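You operate a simulated robot arm through the tools that you are given. There is no shell and no other tool. Be economical: measure what you need, move in short steps, check, and stop when the job is done.

Carry out the task below with a simulated two-armed robot. There is one attempt and no reset: what you move stays moved.

Task
On the top of the road side table, fold the checked cloth in half and then in half again.

It is judged by the outcome, as a careful person would: the job done as asked, and still so three seconds after it is handed in. It fails if anything else is knocked over, pushed out of place, dropped, spilled or broken. Flat cloth is picked up by pressing the open fingertips on it (5 to 10 N) and closing them slowly along it; thin cloth reads only 2 to 8 mm in the jaws.

Robot
Two 7-joint arms with two-finger parallel grippers on one trunk, on a base that drives. Base frame: it is fixed to the floor where the robot stands at the start and does not move with it; the origin is under the middle of the robot, x ahead of it, y to its left, z up. Readings come in cm, degrees, newtons and seconds.
The left shoulder is at the start at [7, 16.3, 109.5], the right one opposite. Places, roughly: top of the road side table [50, 10, 80]. Payload 3.43 kg a hand.
Tool frame (each hand has its own): the origin (TCP) lies between the finger pads and is the grasp point; the fingertips stand 3.4 cm ahead of it; z points along the fingers, y is the line along which they close. Largest opening 12.8 cm; finger width 2.4, thickness 1.2; the body of the gripper, 4.8 by 13 cm, starts 9.6 cm behind the TCP.
Orientation is that of the tool frame in the base frame, as [roll, pitch, yaw] about the fixed x, y, z axes, in that order (R = Rz(yaw) Ry(pitch) Rx(roll)). With the fingers straight down and closing along the base's y, the tool's x points along the base's -x, its y along +y and its z along -z.

Tools
- The arms move only by the tool jog_arm. It takes "left_motion", "right_motion" or both (then of equal length, played together; a hand with none holds still); each is a list of rows, each a list of 7 numbers: the turn, a rotation vector about the base's x, y, z in degrees, then the shift along the base's x, y, z in cm, then the finger opening in cm, from 0 to 12.8. In form: [[ax, ay, az, tx, ty, tz, hand], ...]. A call has 1 to 8 rows; each row shifts and turns the commanded pose from where the row before left it. Rows are played at 5 a second. More than 5 cm and 8.6 degrees between two rows, or a gripper value outside its range, and nothing of the call is played. Where a pose cannot be reached the arm comes as near as it can. A force on the tool above 40 N (or 10 N above the force at the start of the call, whichever is more), or a blocked arm, ends the call early, and 0.2 s more pass. The fingers move at their own pace (about 15.3 cm/s each) and stop on an object; they squeeze with about 41 N. The grip force told is the motor's: it shows also when the fingers shut on nothing. Time passes only in rows, and 0.2 s behind the last, so rows that do not move let the fingers close. It gives the time, the measured TCP pose, the force on the tool (base axes), the opening and the grip force at its end, in the units of the frame above (readings bear some noise), with the torque about the TCP (base axes, N m) and any sound that the robot's microphone picked up, and new pictures: "show" is both (left out), scene, wrist or none (wrist: the cameras of the hands that moved).
- Cameras (640 x 400 px; columns grow to the right, rows downward): "scene" is now at [12.72, 3.42, 129.71]; the picture's right is [0.38, -0.93, -0.00], its down [-0.72, -0.29, -0.63] and it looks along [0.58, 0.24, -0.78] (base axes); focal length 214 px, centre (320, 200). "left" rides on the left gripper at [7.6, 1.1, -16] in its tool frame; the picture's right is [-0.15, 0.99, 0.00], its down [-0.88, -0.13, -0.46] and it looks along [-0.45, -0.07, 0.89] (tool axes); focal length 234 px, centre (320, 200). "right" rides on the right gripper at [7.6, -1.1, -16] in its tool frame; the picture's right is [0.15, 0.99, 0.00], its down [-0.88, 0.13, -0.46] and it looks along [-0.45, 0.07, 0.89] (tool axes); focal length 234 px, centre (320, 200). There is no depth. A picture from a camera that has moved, and an enlarged one, comes with that camera's place and axes in the base frame and with its lens. The place of the scene camera against the robot may be out by one fixed shift of up to 1.2 cm in any direction.
- lift_body(by): slides the trunk up (or, below 0, down) by that many cm; the arms and the scene camera ride with it, the base frame stays. It gives what a move gives, with no picture.
- base_move(legs): drives the robot by 1 to 6 legs, each [ahead, left, turn to the left] in cm, cm and degrees, along the robot's own axes; the way and the turn of a leg run together, so that a leg with both is an arc; at most 150 cm and 180 degrees a leg. The arms and the cameras ride along, it lands a little off, and it stops where it bumps. It gives what a move gives, and a new picture of the scene camera.
- pan_tilt(pan, tilt): turns the head with the scene camera to pan (to the left, within 86 degrees either way) and tilt (down, from -29 to 69), counted from straight ahead of the robot. It gives what a move gives, and a new picture of the scene camera.
- zoom(camera, box): a new picture of the part [left, top, right, bottom] of that camera's present view, enlarged. The clock stands still meanwhile.
- hand_in(): hands the job in; it is judged then, once.

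Work in short steps. Places have to be worked out from the pictures, the camera data and where the tool is seen: move nearer, look again, correct. Check each grasp and each placing, and mend what went wrong. You have 120 turns and 260 pictures in all, those below and enlarged ones among them. Open the grippers and draw the arms clear of the work before you hand the job in, unless the task says otherwise; then end with one line.

The tools are called after "Request:" as name(argument=value, ...) on one line, values as JSON. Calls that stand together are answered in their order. jog_arm: Moves the arms, as the interface text tells. Its arguments: {"type":"object","properties":{"left_motion":{"type":"array"},"right_motion":{"type":"array"},"show":{"type":"string","enum":["both","scene","wrist","none"]}},"required":[]} The other tools are called the same way: lift_body (by) slides the trunk up or down; base_move (legs) drives the base; pan_tilt (pan, tilt) turns the head that bears the scene camera; zoom (camera, box) takes an enlarged picture of a part of a camera's view; hand_in () hands the job in.

At the start:

```text
time_s: 0.0
left_ee_pos: [64.53, 21.18, 99.51]
left_orientation: [-179.9, 0.0, -179.9]
left_wrist_force: [-0.2, -0.3, 0.1]
left_torque: [-0.01, -0.01, 0.02]
left_opening: 12.81
left_grasp_force: 0.0
right_ee_pos: [59.4, -27.82, 102.01]
right_orientation: [-180.0, 0.0, -180.0]
right_wrist_force: [-0.1, 0.3, 0.0]
right_torque: [-0.02, 0.01, 0.03]
right_opening: 12.83
right_grasp_force: 0.0
trunk travel left (down, up): [-57.5, 36.5]
robot x, y, heading: [-0.13, -0.19, 0.0]
head pan, tilt: [22.1, 51.1]
```

scene: 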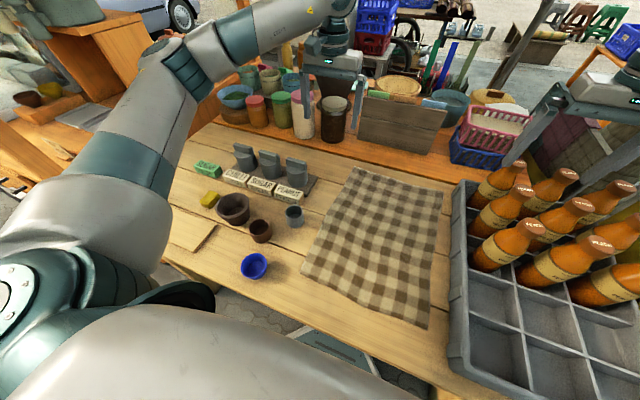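
right: 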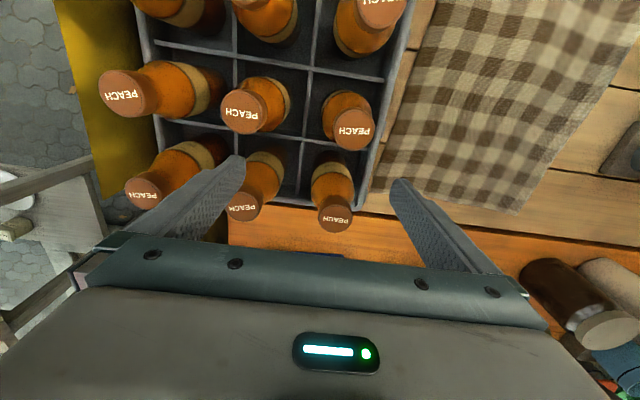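
left: 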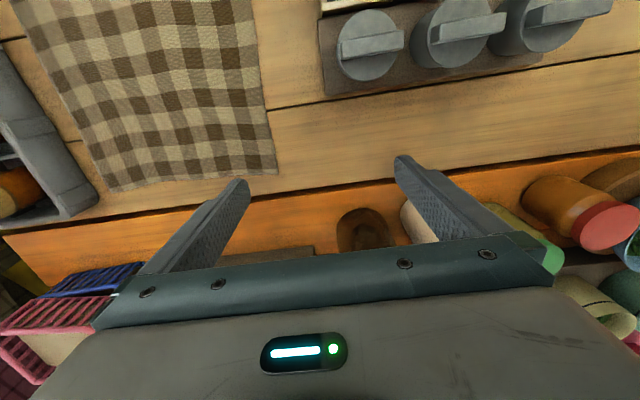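

The wrist and scene views, taken together, put the cloth at roughly x 29–69, y -16–14, with the surface at about z 78. I'll zoom in to refine that.

Request:
zoom(camera="scene", box=[280, 140, 480, 340])

Request:
zoom(camera="right", box=[320, 0, 640, 240])

```text
2.00 times, centred on (380, 240) of scene
camera zoom: at [12.72, 3.42, 129.71], right [0.38, -0.93, 0.0], down [-0.72, -0.29, -0.63], along [0.58, 0.24, -0.78], focal length 429 px, centre (200, 120)
```

zoom: 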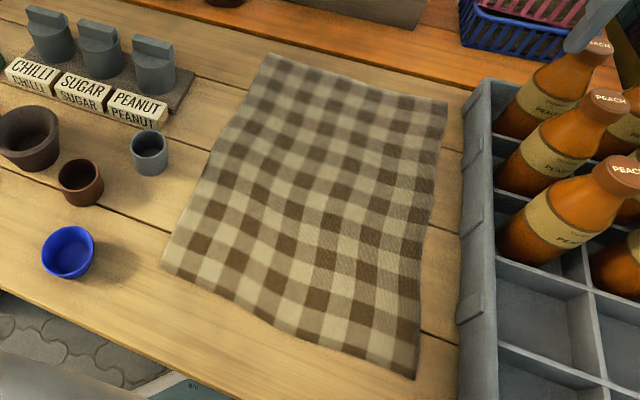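

```text
1.67 times, centred on (480, 120) of right
camera zoom: at [51.81, -28.99, 118.0], right [-0.15, 0.99, 0.0], down [0.88, 0.13, 0.46], along [0.45, 0.07, -0.89], focal length 390 px, centre (53, 333)
```

zoom: 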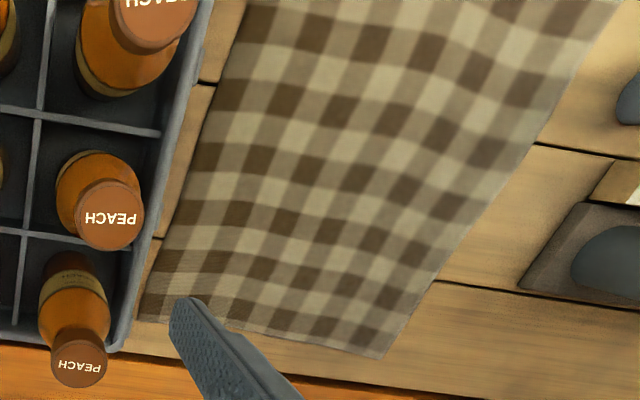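

The views agree: the cloth corners are at about (69,13), (69,-16), (28,15) and (27.6,-14), with the surface at z≈78.5. I'll back the base up 12 cm so both ends of the fold are in reach.

Request:
base_move(legs=[[-12, 0, 0]])

```text
time_s: 1.2
left_ee_pos: [52.71, 21.03, 99.5]
left_orientation: [180.0, 0.0, -179.9]
left_wrist_force: [0.4, -0.1, -0.3]
left_torque: [0.01, 0.0, 0.02]
left_opening: 12.8
left_grasp_force: 0.0
right_ee_pos: [47.65, -27.81, 102.08]
right_orientation: [-180.0, 0.1, 180.0]
right_wrist_force: [0.0, 0.4, -0.2]
right_torque: [-0.01, 0.01, -0.01]
right_opening: 12.79
right_grasp_force: 0.0
trunk travel left (down, up): [-57.5, 36.5]
robot x, y, heading: [-12.05, -0.05, 0.1]
head pan, tilt: [22.1, 51.1]
camera scene: at [0.87, 3.41, 129.71], right [0.38, -0.93, 0.0], down [-0.72, -0.29, -0.63], along [0.58, 0.24, -0.78], focal length 214 px, centre (320, 200)
```

scene: 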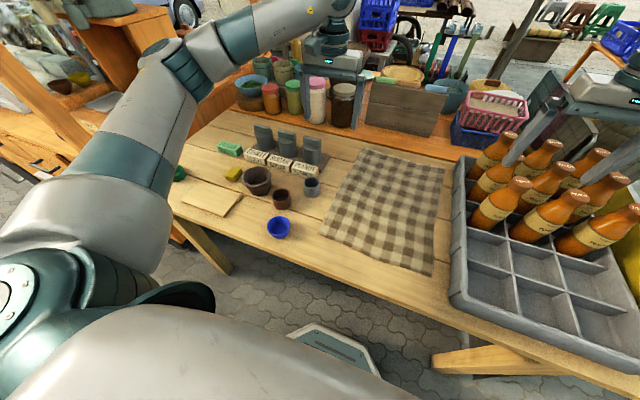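

Bottle caps sit at y≈-25 with tops at z≈96, so I'll raise the right hand a little and bring both hands above the far corners with a 5 cm opening.

Request:
jog_arm(left_motion=[[0, 0, 0, 2.47, -1.67, 0, 5], [0, 0, 0, 2.47, -1.67, 0, 5], [0, 0, 0, 2.47, -1.67, 0, 5], [0, 0, 0, 2.47, -1.67, 0, 5], [0, 0, 0, 2.47, -1.67, 0, 5], [0, 0, 0, 2.47, -1.67, 0, 5], [0, 0, 0, 0, 0, 0, 5]], right_motion=[[0, 0, 0, 0, 0, 4, 5], [0, 0, 0, 4, 2.86, 0, 5], [0, 0, 0, 4, 2.86, 0, 5], [0, 0, 0, 4, 2.86, 0, 5], [0, 0, 0, 4, 2.86, 0, 5], [0, 0, 0, 4, 2.86, 0, 5], [0, 0, 0, 0, 0, 0, 5]])

```text
time_s: 2.8
left_ee_pos: [67.38, 11.07, 99.67]
left_orientation: [179.9, 0.0, 179.9]
left_wrist_force: [-0.2, 0.3, -0.2]
left_torque: [0.01, -0.03, -0.02]
left_opening: 4.99
left_grasp_force: 0.0
right_ee_pos: [67.4, -13.41, 106.1]
right_orientation: [-179.9, 0.1, -179.9]
right_wrist_force: [0.1, -0.6, 0.5]
right_torque: [0.02, 0.01, -0.02]
right_opening: 5.0
right_grasp_force: 0.0
trunk travel left (down, up): [-57.5, 36.5]
robot x, y, heading: [-11.92, 0.25, -0.1]
head pan, tilt: [22.1, 51.1]
camera scene: at [0.85, 3.31, 129.72], right [0.38, -0.93, 0.0], down [-0.72, -0.29, -0.63], along [0.58, 0.24, -0.78], focal length 214 px, centre (320, 200)
camera right: at [59.85, -14.68, 122.02], right [-0.15, 0.99, 0.0], down [0.88, 0.13, 0.46], along [0.45, 0.07, -0.89], focal length 234 px, centre (320, 200)
camera left: at [59.91, 11.97, 115.71], right [0.15, 0.99, 0.0], down [0.88, -0.13, 0.46], along [0.45, -0.07, -0.89], focal length 234 px, centre (320, 200)
```

scene: 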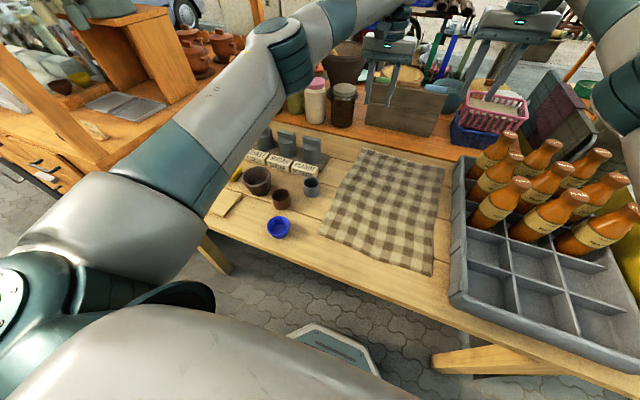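
right: 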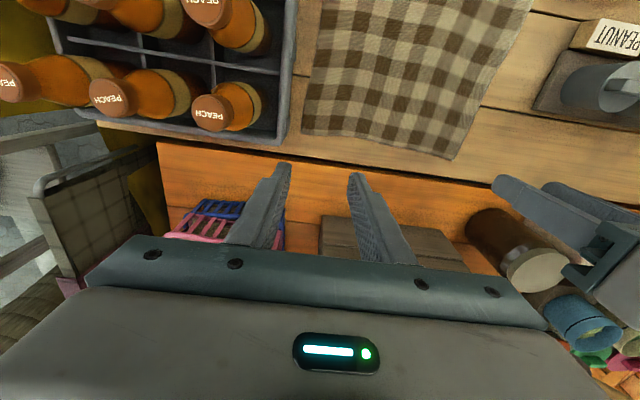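
left: 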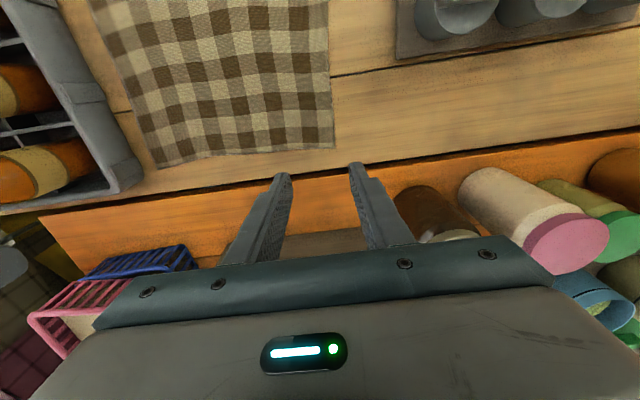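

The corners come out at (69.7,12.4) and (68.4,-17). I'll lower both hands to just above the cloth, slightly inside those corners.

Request:
jog_arm(left_motion=[[0, 0, 0, 0.8, -0.7, 0, 5], [0, 0, 0, 0, 0, -3.26, 5], [0, 0, 0, 0, 0, -3.26, 5], [0, 0, 0, 0, 0, -3.26, 5], [0, 0, 0, 0, 0, -3.26, 5], [0, 0, 0, 0, 0, -3.26, 5], [0, 0, 0, 0, 0, 0, 5]], right_motion=[[0, 0, 0, -0.6, -1.0, 0, 5], [0, 0, 0, 0, 0, -4.54, 5], [0, 0, 0, 0, 0, -4.54, 5], [0, 0, 0, 0, 0, -4.54, 5], [0, 0, 0, 0, 0, -4.54, 5], [0, 0, 0, 0, 0, -4.54, 5], [0, 0, 0, 0, 0, 0, 5]], show="wrist")

```text
time_s: 4.4
left_ee_pos: [68.45, 10.47, 83.16]
left_orientation: [180.0, -0.1, -180.0]
left_wrist_force: [0.0, 0.3, 0.9]
left_torque: [0.0, -0.03, -0.01]
left_opening: 5.0
left_grasp_force: 0.0
right_ee_pos: [66.87, -14.29, 83.5]
right_orientation: [-179.9, 0.1, -180.0]
right_wrist_force: [-0.4, -0.4, 0.3]
right_torque: [-0.04, 0.0, -0.01]
right_opening: 4.99
right_grasp_force: 0.0
trunk travel left (down, up): [-57.5, 36.5]
robot x, y, heading: [-11.92, -0.05, -0.2]
head pan, tilt: [22.1, 51.1]
camera right: at [59.33, -15.51, 99.41], right [-0.15, 0.99, 0.0], down [0.88, 0.13, 0.46], along [0.45, 0.07, -0.89], focal length 234 px, centre (320, 200)
camera left: at [60.77, 11.32, 99.27], right [0.15, 0.99, 0.0], down [0.88, -0.13, 0.46], along [0.45, -0.07, -0.89], focal length 234 px, centre (320, 200)
```

right: 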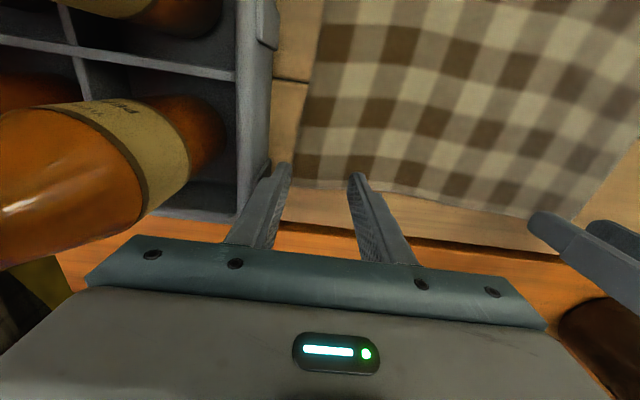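
left: 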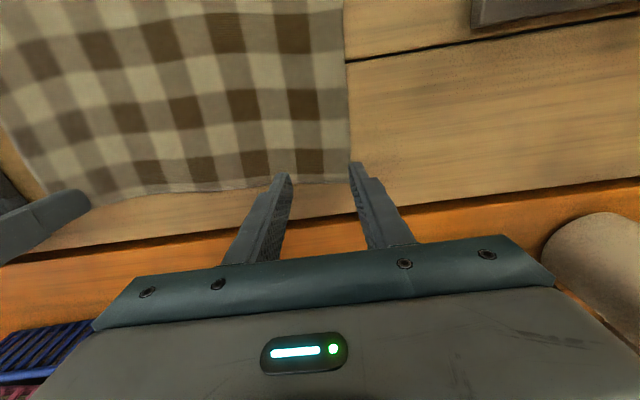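

The outer finger of each hand overhangs the cloth edge, so I'll shift both inward and lower them close to contact.

Request:
jog_arm(left_motion=[[0, 0, 0, -0.1, -1.3, 0, 5], [0, 0, 0, 0, 0, -0.5, 5], [0, 0, 0, 0, 0, -0.4, 5], [0, 0, 0, 0, 0, 0, 5]], right_motion=[[0, 0, 0, 0.4, 1.0, 0, 5], [0, 0, 0, 0, 0, -0.7, 5], [0, 0, 0, 0, 0, -0.5, 5], [0, 0, 0, 0, 0, 0, 5]], show="none")

```text
time_s: 5.4
left_ee_pos: [68.27, 9.03, 82.33]
left_orientation: [180.0, 0.1, -179.9]
left_wrist_force: [-0.2, 0.0, 0.2]
left_torque: [0.0, 0.0, -0.04]
left_opening: 4.98
left_grasp_force: 0.0
right_ee_pos: [67.33, -13.38, 82.26]
right_orientation: [180.0, -0.1, -180.0]
right_wrist_force: [0.0, 0.3, -0.3]
right_torque: [0.01, 0.01, -0.03]
right_opening: 5.01
right_grasp_force: 0.1
trunk travel left (down, up): [-57.5, 36.5]
robot x, y, heading: [-11.76, -0.37, 0.1]
head pan, tilt: [22.1, 51.1]
```

No contact yet, so I'll lower in 0.2 cm steps.

Request:
jog_arm(left_motion=[[0, 0, 0, 0, 0, -0.3, 5], [0, 0, 0, 0, 0, -0.2, 5], [0, 0, 0, 0, 0, 0, 5]], right_motion=[[0, 0, 0, 0, 0, -0.3, 5], [0, 0, 0, 0, 0, -0.2, 5], [0, 0, 0, 0, 0, 0, 5]], show="none")

```text
time_s: 6.2
left_ee_pos: [68.14, 9.06, 81.78]
left_orientation: [179.9, -0.1, 180.0]
left_wrist_force: [-0.2, -1.4, -0.1]
left_torque: [0.0, 0.0, -0.01]
left_opening: 4.99
left_grasp_force: 0.0
right_ee_pos: [67.35, -13.53, 81.78]
right_orientation: [-180.0, -0.1, 180.0]
right_wrist_force: [-0.4, 0.0, -1.2]
right_torque: [0.0, 0.01, 0.01]
right_opening: 4.99
right_grasp_force: 0.0
trunk travel left (down, up): [-57.5, 36.5]
robot x, y, heading: [-11.54, 0.21, 0.1]
head pan, tilt: [22.1, 51.1]
```

Forces are still near zero, so I'll keep lowering.

Request:
jog_arm(left_motion=[[0, 0, 0, 0, 0, -0.2, 5], [0, 0, 0, 0, 0, -0.2, 5], [0, 0, 0, 0, 0, 0, 5]], right_motion=[[0, 0, 0, 0, 0, -0.2, 5], [0, 0, 0, 0, 0, -0.2, 5], [0, 0, 0, 0, 0, 0, 5]], show="wrist")

```text
time_s: 7.0
left_ee_pos: [67.99, 9.09, 81.54]
left_orientation: [-180.0, 0.1, 180.0]
left_wrist_force: [1.3, -0.3, 2.5]
left_torque: [-0.01, -0.01, 0.01]
left_opening: 5.0
left_grasp_force: 0.0
right_ee_pos: [67.34, -13.5, 81.57]
right_orientation: [-180.0, 0.2, -180.0]
right_wrist_force: [2.5, -2.0, 12.5]
right_torque: [-0.01, -0.03, 0.0]
right_opening: 5.0
right_grasp_force: 0.1
trunk travel left (down, up): [-57.5, 36.5]
robot x, y, heading: [-11.89, -0.02, -0.1]
head pan, tilt: [22.1, 51.1]
camera right: at [59.67, -14.67, 97.43], right [-0.15, 0.99, 0.0], down [0.88, 0.13, 0.46], along [0.45, 0.07, -0.89], focal length 234 px, centre (320, 200)
camera left: at [60.5, 10.11, 97.68], right [0.15, 0.99, 0.0], down [0.88, -0.13, 0.46], along [0.45, -0.07, -0.89], focal length 234 px, centre (320, 200)
```

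right: 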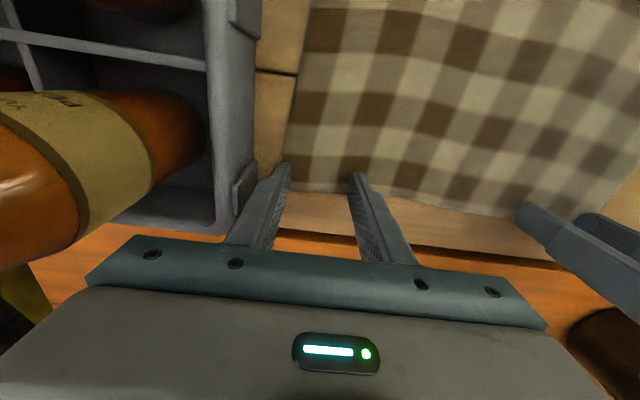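
left: 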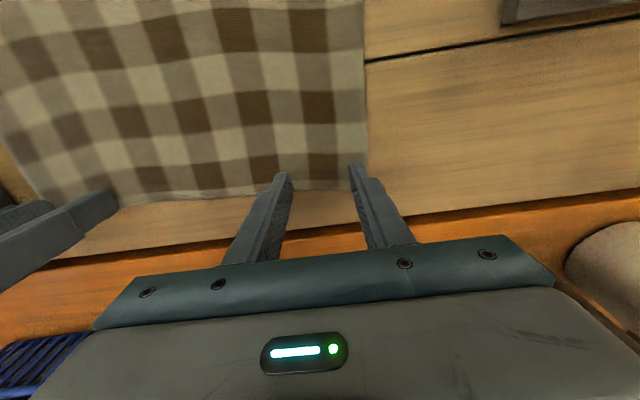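

The right hand presses at 12 N with its outer finger right at the edge, so I'll lift it slightly, move it inward and press again. The left goes a touch lower.

Request:
jog_arm(left_motion=[[0, 0, 0, 0, 0, 0, 5], [0, 0, 0, 0, 0, -0.05, 5], [0, 0, 0, 0, 0, -0.07, 5], [0, 0, 0, 0, 0, 0, 5]], right_motion=[[0, 0, 0, 0, 0, 0.4, 5], [0, 0, 0, 0, 0.9, 0, 5], [0, 0, 0, 0, 0, -0.42, 5], [0, 0, 0, 0, 0, 0, 5]], show="none")

```text
time_s: 8.0
left_ee_pos: [68.02, 9.08, 81.59]
left_orientation: [179.9, 0.4, -179.9]
left_wrist_force: [3.4, -0.1, 12.2]
left_torque: [-0.02, -0.02, 0.01]
left_opening: 5.02
left_grasp_force: 0.0
right_ee_pos: [67.26, -12.53, 81.52]
right_orientation: [179.9, 0.2, 179.9]
right_wrist_force: [0.2, -0.7, 13.5]
right_torque: [0.05, 0.07, 0.03]
right_opening: 5.02
right_grasp_force: 0.0
trunk travel left (down, up): [-57.5, 36.5]
robot x, y, heading: [-11.55, 0.28, -0.2]
head pan, tilt: [22.1, 51.1]
```

I'll ease the press slightly and close slowly along the cloth.

Request:
jog_arm(left_motion=[[0, 0, 0, 0, 0, 0.05, 4.4], [0, 0, 0, 0, 0, 0, 3.7], [0, 0, 0, 0, 0, 0, 3.0], [0, 0, 0, 0, 0, 0, 2.3], [0, 0, 0, 0, 0, 0, 1.6], [0, 0, 0, 0, 0, 0, 0.8], [0, 0, 0, 0, 0, 0, 0], [0, 0, 0, 0, 0, 0, 0]], right_motion=[[0, 0, 0, 0, 0, 0.05, 4.4], [0, 0, 0, 0, 0, 0, 3.7], [0, 0, 0, 0, 0, 0, 3.0], [0, 0, 0, 0, 0, 0, 2.3], [0, 0, 0, 0, 0, 0, 1.6], [0, 0, 0, 0, 0, 0, 0.8], [0, 0, 0, 0, 0, 0, 0], [0, 0, 0, 0, 0, 0, 0]], show="wrist")

```text
time_s: 9.8
left_ee_pos: [67.91, 9.13, 81.55]
left_orientation: [-180.0, 0.1, -179.9]
left_wrist_force: [0.0, -0.6, 7.8]
left_torque: [-0.01, 0.02, 0.01]
left_opening: 0.02
left_grasp_force: 33.2
right_ee_pos: [67.25, -12.47, 81.58]
right_orientation: [180.0, 0.3, -179.9]
right_wrist_force: [0.5, 1.1, 17.8]
right_torque: [0.02, 0.05, 0.02]
right_opening: 0.0
right_grasp_force: 33.8
trunk travel left (down, up): [-57.5, 36.5]
robot x, y, heading: [-12.04, -0.05, 0.1]
head pan, tilt: [22.1, 51.1]
camera right: at [59.53, -13.71, 97.43], right [-0.15, 0.99, 0.0], down [0.88, 0.13, 0.46], along [0.45, 0.07, -0.89], focal length 234 px, centre (320, 200)
camera left: at [60.37, 10.11, 97.65], right [0.15, 0.99, 0.0], down [0.88, -0.13, 0.46], along [0.45, -0.07, -0.89], focal length 234 px, centre (320, 200)
```

right: 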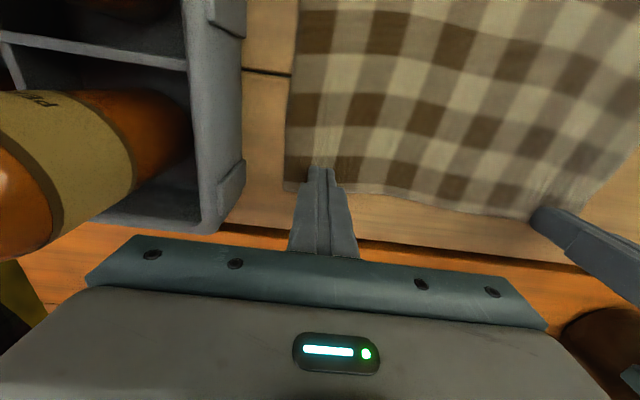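
left: 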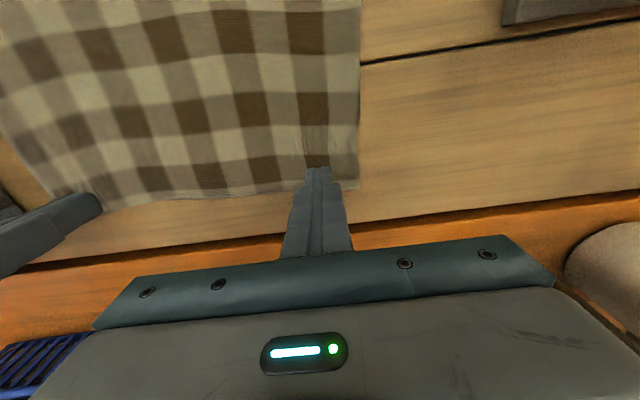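

The fingers shut on nothing, having slid over the cloth. I'll lift slightly, reopen to 3.2 cm, press again and close more slowly.

Request:
jog_arm(left_motion=[[0, 0, 0, 0, 0, 0.5, 0], [0, 0, 0, 0, 0, 0, 3.2], [0, 0, 0, 0, 0, 0, 3.2], [0, 0, 0, 0, 0, -0.3, 3.2], [0, 0, 0, 0, 0, -0.2, 3.2], [0, 0, 0, 0, 0, 0, 3.2]], right_motion=[[0, 0, 0, 0, 0, 0.5, 0], [0, 0, 0, 0, 0, 0, 3.2], [0, 0, 0, 0, 0, 0, 3.2], [0, 0, 0, 0, 0, -0.3, 3.2], [0, 0, 0, 0, 0, -0.25, 3.2], [0, 0, 0, 0, 0, 0, 3.2]], show="none")

```text
time_s: 11.2
left_ee_pos: [67.88, 9.11, 81.61]
left_orientation: [-180.0, 0.1, -180.0]
left_wrist_force: [1.1, -0.3, 4.3]
left_torque: [0.0, -0.03, 0.0]
left_opening: 3.17
left_grasp_force: 0.1
right_ee_pos: [67.27, -12.56, 81.53]
right_orientation: [179.9, 0.1, 180.0]
right_wrist_force: [4.7, 1.4, 18.9]
right_torque: [0.01, -0.06, -0.04]
right_opening: 3.21
right_grasp_force: 0.0
trunk travel left (down, up): [-57.5, 36.5]
robot x, y, heading: [-11.77, 0.4, 0.3]
head pan, tilt: [22.1, 51.1]
```

I'll balance the pressure at about 8 N each and close slowly.

Request:
jog_arm(left_motion=[[0, 0, 0, 0, 0, -0.05, 3.2], [0, 0, 0, 0, 0, 0, 2.9], [0, 0, 0, 0, 0, 0, 2.6], [0, 0, 0, 0, 0, 0, 2.3], [0, 0, 0, 0, 0, 0, 2.0], [0, 0, 0, 0, 0, 0, 1.7]], right_motion=[[0, 0, 0, 0, 0, 0.12, 3.2], [0, 0, 0, 0, 0, 0, 2.9], [0, 0, 0, 0, 0, 0, 2.6], [0, 0, 0, 0, 0, 0, 2.3], [0, 0, 0, 0, 0, 0, 2.0], [0, 0, 0, 0, 0, 0, 1.7]], show="wrist")

```text
time_s: 12.6
left_ee_pos: [67.96, 9.27, 81.59]
left_orientation: [179.9, 0.0, 179.9]
left_wrist_force: [0.2, -0.1, 9.1]
left_torque: [-0.01, 0.04, 0.02]
left_opening: 1.77
left_grasp_force: 1.2
right_ee_pos: [67.16, -12.57, 81.61]
right_orientation: [-180.0, 0.1, 179.9]
right_wrist_force: [-0.1, 1.2, 14.6]
right_torque: [0.05, 0.06, 0.0]
right_opening: 1.74
right_grasp_force: 0.1
trunk travel left (down, up): [-57.5, 36.5]
robot x, y, heading: [-12.01, -0.09, -0.0]
head pan, tilt: [22.1, 51.1]
camera right: at [59.55, -13.74, 97.44], right [-0.15, 0.99, 0.0], down [0.88, 0.13, 0.46], along [0.45, 0.07, -0.89], focal length 234 px, centre (320, 200)
camera left: at [60.4, 10.12, 97.65], right [0.15, 0.99, 0.0], down [0.88, -0.13, 0.46], along [0.45, -0.07, -0.89], focal length 234 px, centre (320, 200)
```

right: 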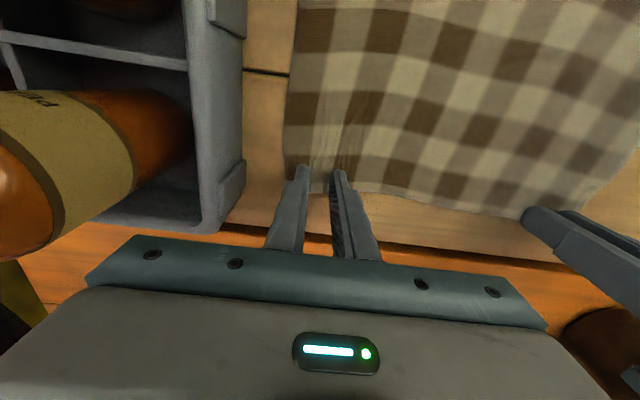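
left: 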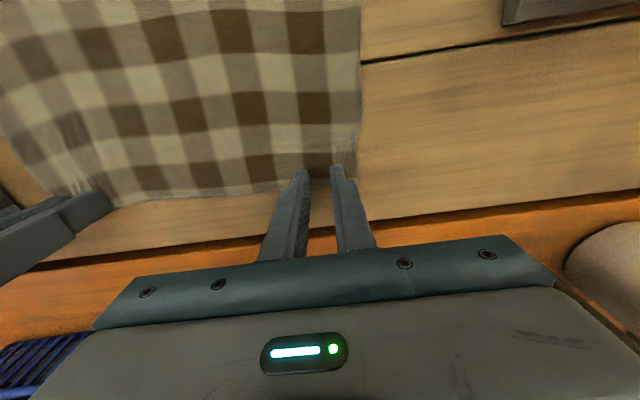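

The right side is showing wrinkles between the fingers, so I'll keep closing slowly.

Request:
jog_arm(left_motion=[[0, 0, 0, 0, 0, 0, 1.4], [0, 0, 0, 0, 0, 0, 1.1], [0, 0, 0, 0, 0, 0, 0.8], [0, 0, 0, 0, 0, 0, 0.5], [0, 0, 0, 0, 0, 0, 0.2], [0, 0, 0, 0, 0, 0, 0], [0, 0, 0, 0, 0, 0, 0]], right_motion=[[0, 0, 0, 0, 0, 0, 1.4], [0, 0, 0, 0, 0, 0, 1.1], [0, 0, 0, 0, 0, 0, 0.8], [0, 0, 0, 0, 0, 0, 0.5], [0, 0, 0, 0, 0, 0, 0.2], [0, 0, 0, 0, 0, 0, 0], [0, 0, 0, 0, 0, 0, 0]], show="wrist")

```text
time_s: 14.2
left_ee_pos: [67.93, 9.2, 81.62]
left_orientation: [-180.0, 0.1, 180.0]
left_wrist_force: [0.2, -0.4, 10.1]
left_torque: [-0.01, 0.05, -0.01]
left_opening: 0.0
left_grasp_force: 33.3
right_ee_pos: [67.29, -12.45, 81.63]
right_orientation: [-180.0, 0.1, 179.8]
right_wrist_force: [-0.7, -0.2, 12.9]
right_torque: [-0.02, 0.06, 0.02]
right_opening: 0.01
right_grasp_force: 33.5
trunk travel left (down, up): [-57.5, 36.5]
robot x, y, heading: [-11.53, 0.03, 0.2]
head pan, tilt: [22.1, 51.1]
camera right: at [59.56, -13.76, 97.44], right [-0.15, 0.99, 0.0], down [0.88, 0.13, 0.46], along [0.45, 0.07, -0.89], focal length 234 px, centre (320, 200)
camera left: at [60.41, 10.12, 97.65], right [0.15, 0.99, 0.0], down [0.88, -0.13, 0.46], along [0.45, -0.07, -0.89], focal length 234 px, centre (320, 200)
```

right: 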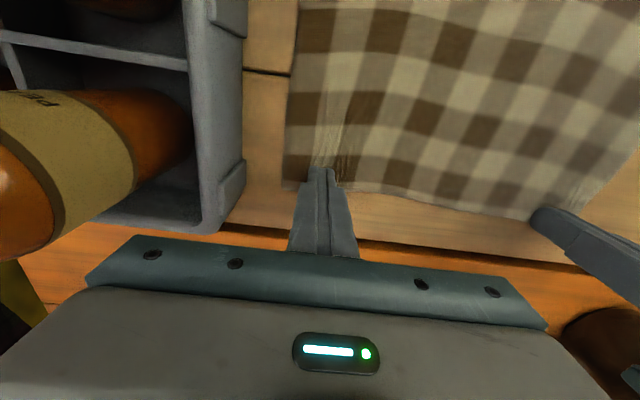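
left: 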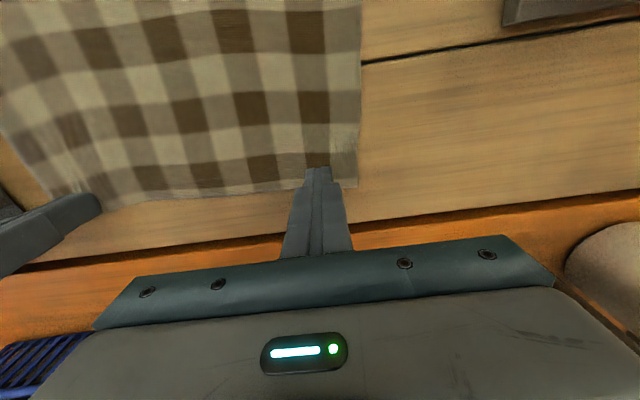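

The jaws read 0, but I'll lift 2 cm while still closed to see whether any cloth comes along.

Request:
jog_arm(left_motion=[[0, 0, 0, 0, 0, 1, 0], [0, 0, 0, 0, 0, 1, 0], [0, 0, 0, 0, 0, 0, 0]], right_motion=[[0, 0, 0, 0, 0, 1, 0], [0, 0, 0, 0, 0, 1, 0], [0, 0, 0, 0, 0, 0, 0]], show="wrist")

```text
time_s: 15.0
left_ee_pos: [68.3, 9.04, 83.29]
left_orientation: [179.9, -0.2, 180.0]
left_wrist_force: [-0.1, -0.3, 0.0]
left_torque: [0.01, 0.01, 0.02]
left_opening: 0.0
left_grasp_force: 33.0
right_ee_pos: [67.43, -12.62, 83.3]
right_orientation: [180.0, -0.1, -179.9]
right_wrist_force: [-0.1, -0.2, -0.9]
right_torque: [-0.01, 0.02, 0.01]
right_opening: 0.01
right_grasp_force: 33.2
trunk travel left (down, up): [-57.5, 36.5]
robot x, y, heading: [-11.63, -0.01, -0.1]
head pan, tilt: [22.1, 51.1]
camera right: at [59.81, -13.8, 99.21], right [-0.15, 0.99, 0.0], down [0.88, 0.13, 0.45], along [0.45, 0.07, -0.89], focal length 234 px, centre (320, 200)
camera left: at [60.74, 10.11, 99.35], right [0.15, 0.99, 0.0], down [0.88, -0.13, 0.45], along [0.45, -0.07, -0.89], focal length 234 px, centre (320, 200)
```

right: 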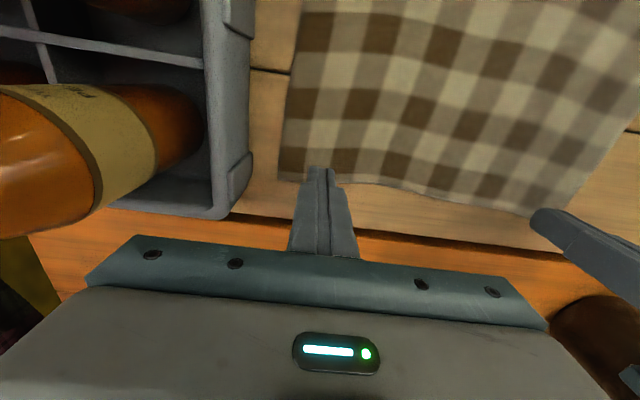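
left: 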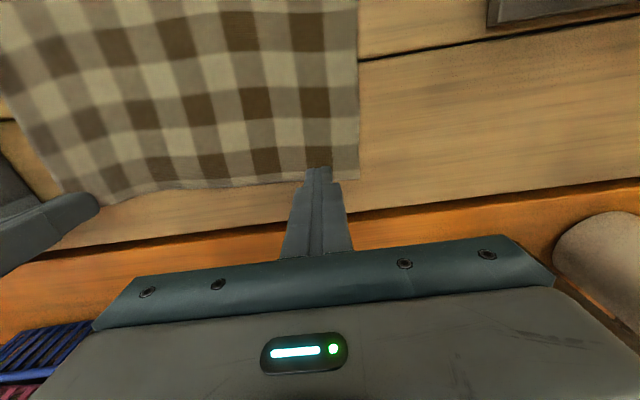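

Nothing came up. I'll try with a wider opening of 8 cm, so more cloth gathers into a ridge, and about 1 cm deeper from the edge.

Request:
jog_arm(left_motion=[[0, 0, 0, -0.8, -1.5, 0, 8], [0, 0, 0, 0, 0, 0, 8], [0, 0, 0, 0, 0, -1, 8], [0, 0, 0, 0, 0, -0.7, 8], [0, 0, 0, 0, 0, 0, 8]], right_motion=[[0, 0, 0, -0.8, 1.0, 0, 8], [0, 0, 0, 0, 0, 0, 8], [0, 0, 0, 0, 0, -1, 8], [0, 0, 0, 0, 0, -0.7, 8], [0, 0, 0, 0, 0, 0, 8]], show="none")

```text
time_s: 16.2
left_ee_pos: [67.34, 7.61, 81.71]
left_orientation: [-179.9, 0.2, 179.9]
left_wrist_force: [-0.1, 1.0, 1.3]
left_torque: [-0.02, 0.0, -0.01]
left_opening: 7.97
left_grasp_force: 0.0
right_ee_pos: [66.54, -11.48, 81.73]
right_orientation: [-180.0, 0.1, 180.0]
right_wrist_force: [0.2, -0.5, -0.3]
right_torque: [0.03, 0.02, -0.01]
right_opening: 8.01
right_grasp_force: 0.1
trunk travel left (down, up): [-57.5, 36.5]
robot x, y, heading: [-11.81, 0.41, 0.1]
head pan, tilt: [22.1, 51.1]
```

I'll press a bit and begin closing.

Request:
jog_arm(left_motion=[[0, 0, 0, 0, 0, -0.2, 8], [0, 0, 0, 0, 0, 0, 7.6], [0, 0, 0, 0, 0, 0, 7.2], [0, 0, 0, 0, 0, 0, 6.8]], right_motion=[[0, 0, 0, 0, 0, -0.2, 8], [0, 0, 0, 0, 0, 0, 7.6], [0, 0, 0, 0, 0, 0, 7.2], [0, 0, 0, 0, 0, 0, 6.8]], show="none")

```text
time_s: 17.2
left_ee_pos: [67.33, 7.54, 81.66]
left_orientation: [179.9, 0.2, -179.9]
left_wrist_force: [1.2, 0.3, 10.3]
left_torque: [-0.02, 0.01, 0.01]
left_opening: 6.66
left_grasp_force: 0.1
right_ee_pos: [66.51, -11.59, 81.59]
right_orientation: [180.0, 0.1, 180.0]
right_wrist_force: [0.3, -0.3, 2.0]
right_torque: [0.02, 0.0, 0.01]
right_opening: 6.79
right_grasp_force: 0.0
trunk travel left (down, up): [-57.5, 36.5]
robot x, y, heading: [-11.9, 0.07, 0.1]
head pan, tilt: [22.1, 51.1]
```

Request:
jog_arm(left_motion=[[0, 0, 0, 0, 0, 0, 6.4], [0, 0, 0, 0, 0, 0, 6], [0, 0, 0, 0, 0, 0, 5.6], [0, 0, 0, 0, 0, 0, 5.2], [0, 0, 0, 0, 0, 0, 4.8], [0, 0, 0, 0, 0, 0, 4.4], [0, 0, 0, 0, 0, 0, 4], [0, 0, 0, 0, 0, 0, 3.6]], right_motion=[[0, 0, 0, 0, 0, -0.1, 6.4], [0, 0, 0, 0, 0, 0, 6], [0, 0, 0, 0, 0, 0, 5.6], [0, 0, 0, 0, 0, 0, 5.2], [0, 0, 0, 0, 0, 0, 4.8], [0, 0, 0, 0, 0, 0, 4.4], [0, 0, 0, 0, 0, 0, 4], [0, 0, 0, 0, 0, 0, 3.6]], show="wrist")

```text
time_s: 19.0
left_ee_pos: [67.24, 7.51, 81.49]
left_orientation: [180.0, 0.1, -180.0]
left_wrist_force: [0.8, -0.9, 8.9]
left_torque: [-0.02, 0.05, 0.03]
left_opening: 3.48
left_grasp_force: 0.1
right_ee_pos: [66.46, -11.6, 81.49]
right_orientation: [179.9, 0.0, -179.9]
right_wrist_force: [0.5, 0.1, 9.6]
right_torque: [0.05, -0.03, -0.04]
right_opening: 3.42
right_grasp_force: 0.0
trunk travel left (down, up): [-57.5, 36.5]
robot x, y, heading: [-11.83, 0.3, -0.0]
head pan, tilt: [22.1, 51.1]
camera right: at [58.75, -12.81, 97.44], right [-0.15, 0.99, 0.0], down [0.88, 0.13, 0.46], along [0.45, 0.07, -0.89], focal length 234 px, centre (320, 200)
camera left: at [59.75, 8.58, 97.65], right [0.15, 0.99, 0.0], down [0.88, -0.13, 0.46], along [0.45, -0.07, -0.89], focal length 234 px, centre (320, 200)
```

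right: 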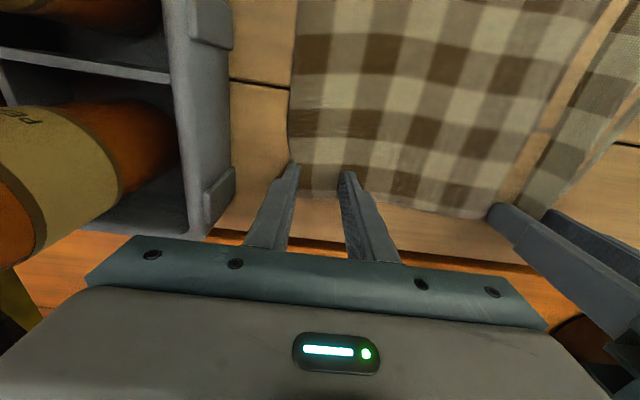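
left: 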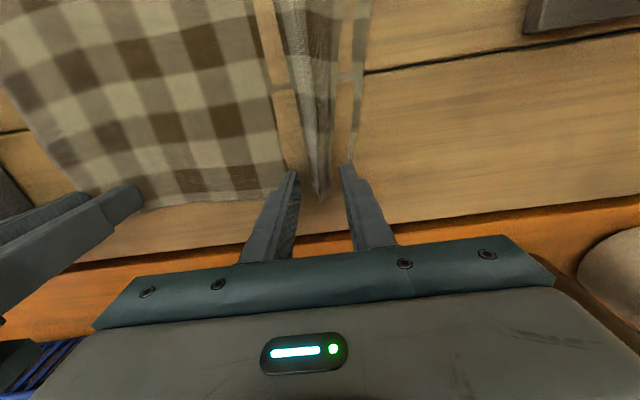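

The left hand has raised a standing ridge between its fingers, so I'll continue closing.

Request:
jog_arm(left_motion=[[0, 0, 0, 0, 0, 0, 3.2], [0, 0, 0, 0, 0, 0, 2.8], [0, 0, 0, 0, 0, 0, 2.4], [0, 0, 0, 0, 0, 0, 2.0], [0, 0, 0, 0, 0, 0, 1.6], [0, 0, 0, 0, 0, 0, 1.2], [0, 0, 0, 0, 0, 0, 0.6], [0, 0, 0, 0, 0, 0, 0]], right_motion=[[0, 0, 0, 0, 0, 0, 3.2], [0, 0, 0, 0, 0, 0, 2.8], [0, 0, 0, 0, 0, 0, 2.4], [0, 0, 0, 0, 0, 0, 2.0], [0, 0, 0, 0, 0, 0, 1.6], [0, 0, 0, 0, 0, 0, 1.2], [0, 0, 0, 0, 0, 0, 0.6], [0, 0, 0, 0, 0, 0, 0]], show="wrist")

```text
time_s: 20.8
left_ee_pos: [67.17, 7.35, 81.6]
left_orientation: [-179.7, 0.1, 179.9]
left_wrist_force: [0.4, -17.2, 5.9]
left_torque: [-0.57, 0.04, 0.06]
left_opening: 0.26
left_grasp_force: 36.8
right_ee_pos: [66.43, -11.47, 81.56]
right_orientation: [179.9, 0.0, -179.8]
right_wrist_force: [-1.6, 14.7, 13.1]
right_torque: [0.45, 0.03, 0.08]
right_opening: 1.26
right_grasp_force: 40.8
trunk travel left (down, up): [-57.5, 36.5]
robot x, y, heading: [-11.98, -0.03, 0.2]
head pan, tilt: [22.1, 51.1]
camera right: at [58.73, -12.71, 97.45], right [-0.15, 0.99, 0.0], down [0.88, 0.13, 0.46], along [0.45, 0.07, -0.89], focal length 234 px, centre (320, 200)
camera left: at [59.72, 8.4, 97.66], right [0.15, 0.99, 0.0], down [0.88, -0.13, 0.46], along [0.45, -0.07, -0.89], focal length 234 px, centre (320, 200)
```

right: 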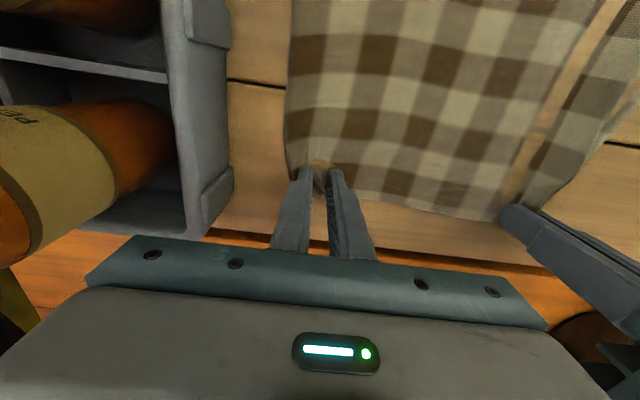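
left: 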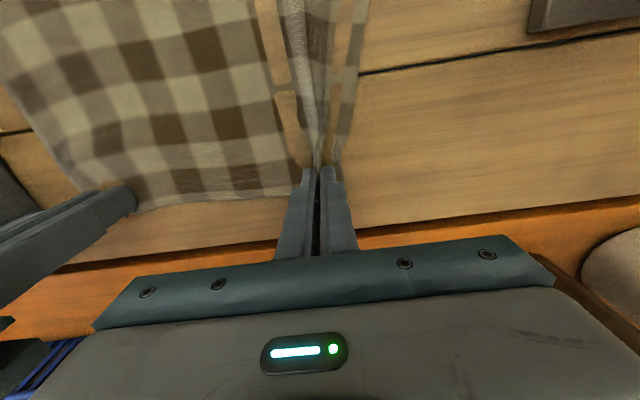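

Both hands now hold cloth (2.6 mm and 12.6 mm). I'll lift 5 cm and verify.

Request:
jog_arm(left_motion=[[0, 0, 0, 0, 0, 1.0, 0], [0, 0, 0, -0.5, 0, 2, 0], [0, 0, 0, -1, 0, 2, 0], [0, 0, 0, 0, 0, 0, 0]], right_motion=[[0, 0, 0, 0, 0, 1.0, 0], [0, 0, 0, -0.5, 0, 2, 0], [0, 0, 0, -1, 0, 2, 0], [0, 0, 0, 0, 0, 0, 0]])

```text
time_s: 21.8
left_ee_pos: [65.77, 7.44, 86.48]
left_orientation: [-179.7, 0.0, 179.8]
left_wrist_force: [0.2, -31.9, -0.8]
left_torque: [-1.11, -0.01, -0.01]
left_opening: 0.28
left_grasp_force: 37.3
right_ee_pos: [65.13, -11.35, 86.28]
right_orientation: [179.8, -0.2, -179.8]
right_wrist_force: [0.1, 31.6, -0.5]
right_torque: [1.12, 0.03, 0.23]
right_opening: 0.19
right_grasp_force: 36.6
trunk travel left (down, up): [-57.5, 36.5]
robot x, y, heading: [-11.71, 0.37, 0.1]
head pan, tilt: [22.1, 51.1]
camera scene: at [0.98, 3.41, 129.7], right [0.38, -0.93, 0.0], down [-0.72, -0.29, -0.63], along [0.58, 0.24, -0.78], focal length 214 px, centre (320, 200)
camera right: at [57.57, -12.56, 102.13], right [-0.15, 0.99, 0.0], down [0.88, 0.13, 0.45], along [0.45, 0.07, -0.89], focal length 234 px, centre (320, 200)
camera left: at [58.35, 8.44, 102.51], right [0.15, 0.99, 0.0], down [0.88, -0.13, 0.45], along [0.45, -0.07, -0.89], focal length 234 px, centre (320, 200)
```

scene: 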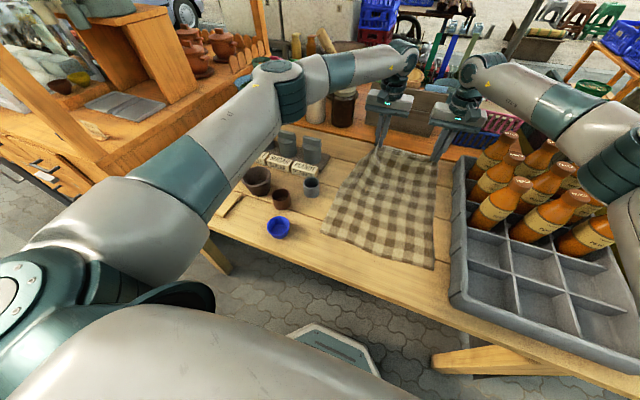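
right: 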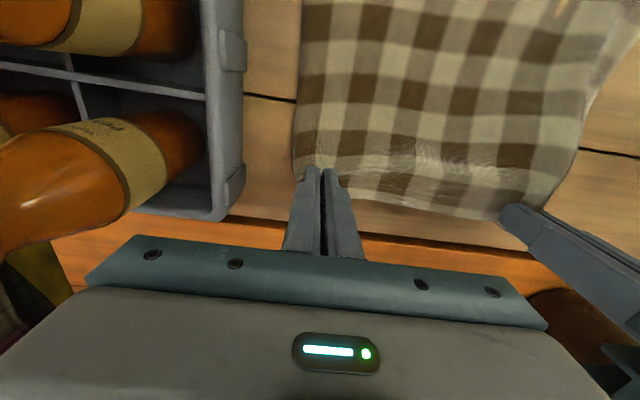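
left: 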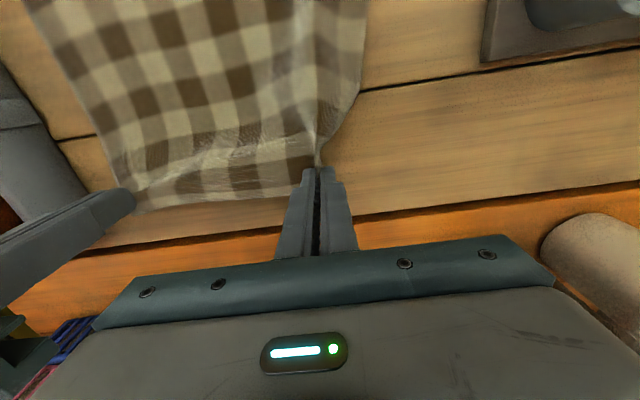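

Both hands hold, but the cloth is taut between them (32 N). I'll bring the hands slightly together, then arc them toward the near edge.

Request:
jog_arm(left_motion=[[0, 0, 0, -1, -0.5, 1, 0], [0, 0, 0, -2.5, -0.3, 2.5, 0], [0, 0, 0, -3, 0, 2.5, 0], [0, 0, 0, -3.5, 0, 2, 0], [0, 0, 0, -3.5, 0, 1, 0], [0, 0, 0, -3.5, 0, 0.3, 0], [0, 0, 0, 0, 0, 0, 0]], right_motion=[[0, 0, 0, -1, 0.5, 1, 0], [0, 0, 0, -2.5, 0.3, 2.5, 0], [0, 0, 0, -3, 0, 2.5, 0], [0, 0, 0, -3.5, 0, 2, 0], [0, 0, 0, -3.5, 0, 1, 0], [0, 0, 0, -3.5, 0, 0.3, 0], [0, 0, 0, 0, 0, 0, 0]])

```text
time_s: 23.4
left_ee_pos: [49.12, 6.75, 95.7]
left_orientation: [-180.0, -0.1, -179.9]
left_wrist_force: [0.5, -0.6, -1.1]
left_torque: [0.02, 0.01, 0.05]
left_opening: 0.27
left_grasp_force: 37.4
right_ee_pos: [48.11, -10.63, 95.68]
right_orientation: [-180.0, -0.1, 180.0]
right_wrist_force: [0.4, 0.1, -1.0]
right_torque: [0.0, 0.01, 0.06]
right_opening: 0.21
right_grasp_force: 36.9
trunk travel left (down, up): [-57.5, 36.5]
robot x, y, heading: [-11.75, -0.19, 0.2]
head pan, tilt: [22.1, 51.1]
camera scene: at [0.99, 3.41, 129.7], right [0.38, -0.93, 0.0], down [-0.72, -0.29, -0.63], along [0.58, 0.24, -0.78], focal length 214 px, centre (320, 200)
camera right: at [40.55, -11.84, 111.57], right [-0.15, 0.99, 0.0], down [0.88, 0.13, 0.45], along [0.45, 0.07, -0.89], focal length 234 px, centre (320, 200)
camera left: at [41.65, 7.75, 111.76], right [0.15, 0.99, 0.0], down [0.88, -0.13, 0.45], along [0.45, -0.07, -0.89], focal length 234 px, centre (320, 200)
```

scene: 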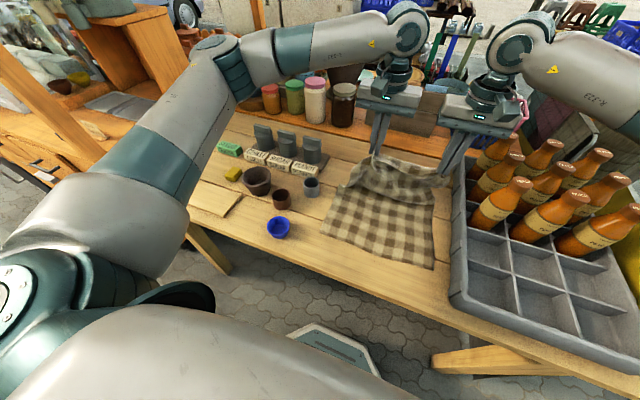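
right: 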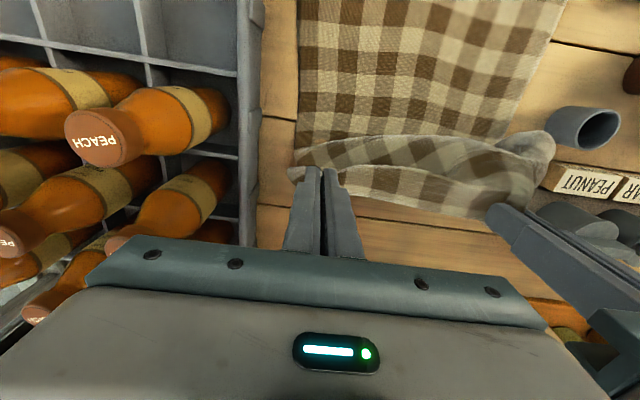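
left: 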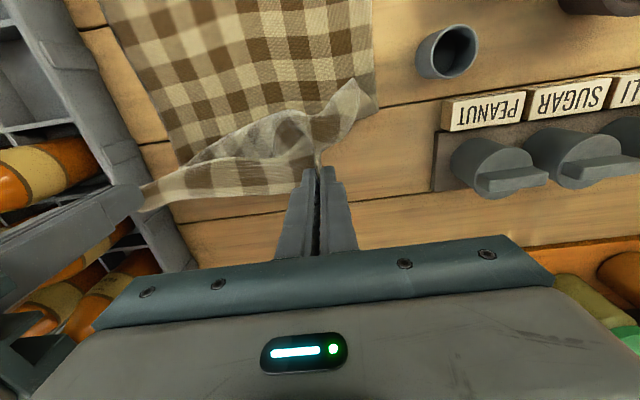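

The fold is forming well. I'll continue the arc down to the near edge, moving the hands back apart so they end almost taut.

Request:
jog_arm(left_motion=[[0, 0, 0, -3.5, 0.3, -0.3, 0], [0, 0, 0, -3.5, 0.3, -1, 0], [0, 0, 0, -3.5, 0.4, -2, 0], [0, 0, 0, -3, 0.4, -2.5, 0], [0, 0, 0, -2.5, 0.5, -2.5, 0], [0, 0, 0, -2, 0.3, -2.5, 0], [0, 0, 0, 0, 0, 0, 0]], right_motion=[[0, 0, 0, -3.5, 0.1, -0.3, 0], [0, 0, 0, -3.5, 0.1, -1, 0], [0, 0, 0, -3.5, 0.1, -2, 0], [0, 0, 0, -3, 0.1, -2.5, 0], [0, 0, 0, -2.5, 0.1, -2.5, 0], [0, 0, 0, -1.8, 0, -2.5, 0], [0, 0, 0, 0, 0, 0, 0]])

```text
time_s: 25.0
left_ee_pos: [30.69, 8.7, 84.85]
left_orientation: [-179.5, 0.0, 179.9]
left_wrist_force: [0.2, -36.6, -0.3]
left_torque: [-1.3, -0.05, 0.0]
left_opening: 0.25
left_grasp_force: 37.0
right_ee_pos: [30.2, -9.85, 84.85]
right_orientation: [179.6, 0.0, -179.9]
right_wrist_force: [-0.7, 35.9, 0.2]
right_torque: [1.27, 0.03, 0.24]
right_opening: 0.2
right_grasp_force: 36.9
trunk travel left (down, up): [-57.5, 36.5]
robot x, y, heading: [-11.91, 0.02, 0.0]
head pan, tilt: [22.1, 51.1]
camera scene: at [0.88, 3.42, 129.71], right [0.38, -0.93, 0.0], down [-0.72, -0.29, -0.63], along [0.58, 0.24, -0.78], focal length 214 px, centre (320, 200)
camera right: at [22.52, -11.34, 100.64], right [-0.15, 0.99, 0.01], down [0.88, 0.13, 0.46], along [0.45, 0.07, -0.89], focal length 234 px, centre (320, 200)
camera left: at [23.21, 9.87, 100.9], right [0.15, 0.99, -0.01], down [0.88, -0.13, 0.46], along [0.45, -0.07, -0.89], focal length 234 px, centre (320, 200)
```

scene: 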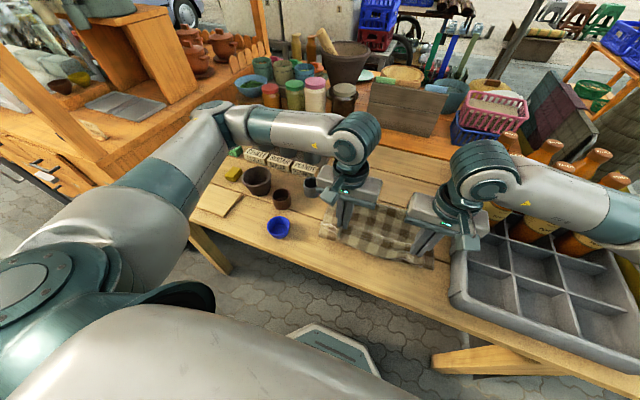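
right: 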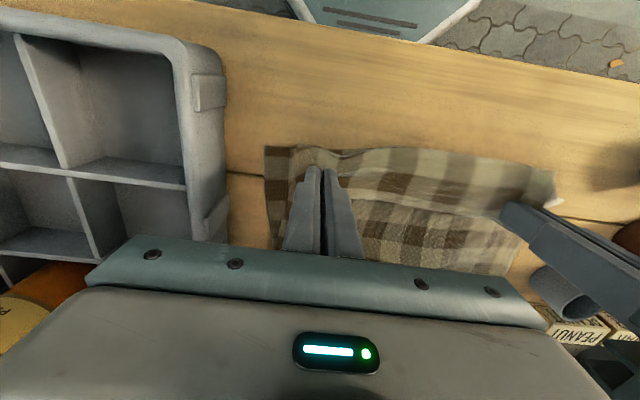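
left: 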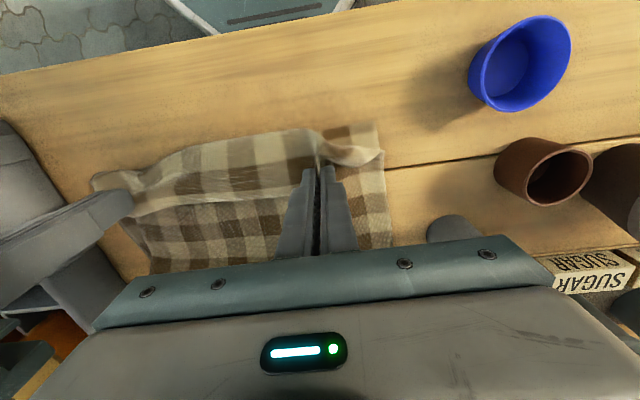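

Both grips are over the near edge, and the bottom layer's near edge is at x≈28. I'll relax the tension slightly and lower until just touching.

Request:
jog_arm(left_motion=[[0, 0, 0, 0, -0.25, -0.8, 0], [0, 0, 0, 0, 0, -0.8, 0], [0, 0, 0, 0, 0, -0.6, 0], [0, 0, 0, 0, 0, 0, 0]], right_motion=[[0, 0, 0, 0, 0.25, -0.8, 0], [0, 0, 0, 0, 0, -0.8, 0], [0, 0, 0, 0, 0, -0.6, 0], [0, 0, 0, 0, 0, 0, 0]], show="wrist")

```text
time_s: 26.0
left_ee_pos: [30.84, 8.39, 82.99]
left_orientation: [-179.5, 0.3, 179.9]
left_wrist_force: [0.6, -12.6, 2.5]
left_torque: [-0.48, -0.05, 0.06]
left_opening: 0.28
left_grasp_force: 37.4
right_ee_pos: [30.29, -9.86, 82.87]
right_orientation: [179.7, 0.2, -179.9]
right_wrist_force: [-3.3, 10.8, 17.9]
right_torque: [0.45, 0.07, 0.16]
right_opening: 0.21
right_grasp_force: 36.8
trunk travel left (down, up): [-57.5, 36.5]
robot x, y, heading: [-11.66, -0.2, 0.1]
head pan, tilt: [22.1, 51.1]
stopped in row 4 (left hand): the force on the tool passed its limit (the readings are from after the stop); the commanded pose is now the measured one
camera right: at [22.54, -11.21, 98.75], right [-0.15, 0.99, 0.01], down [0.88, 0.13, 0.46], along [0.45, 0.07, -0.89], focal length 234 px, centre (320, 200)
camera left: at [23.23, 9.52, 99.0], right [0.15, 0.99, -0.01], down [0.88, -0.13, 0.46], along [0.46, -0.08, -0.89], focal length 234 px, centre (320, 200)
```

right: 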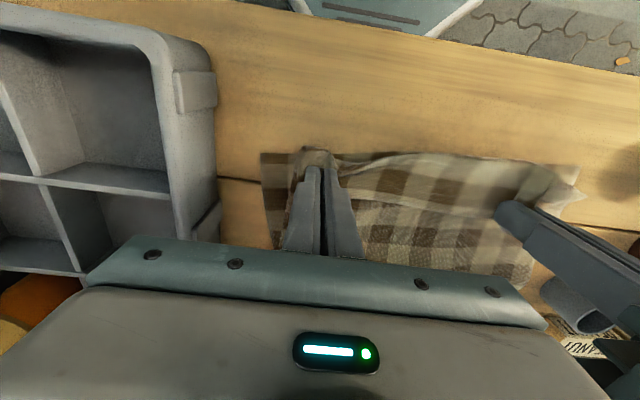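
left: 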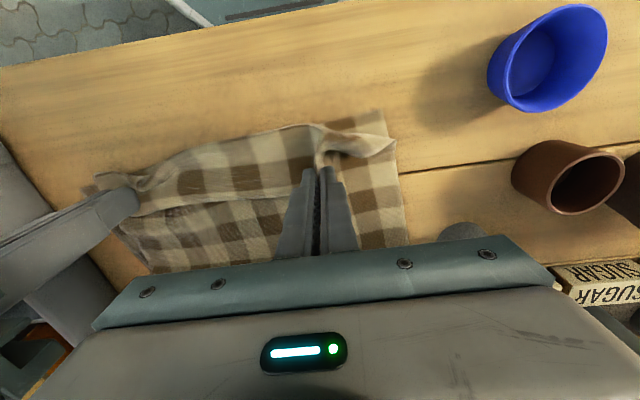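

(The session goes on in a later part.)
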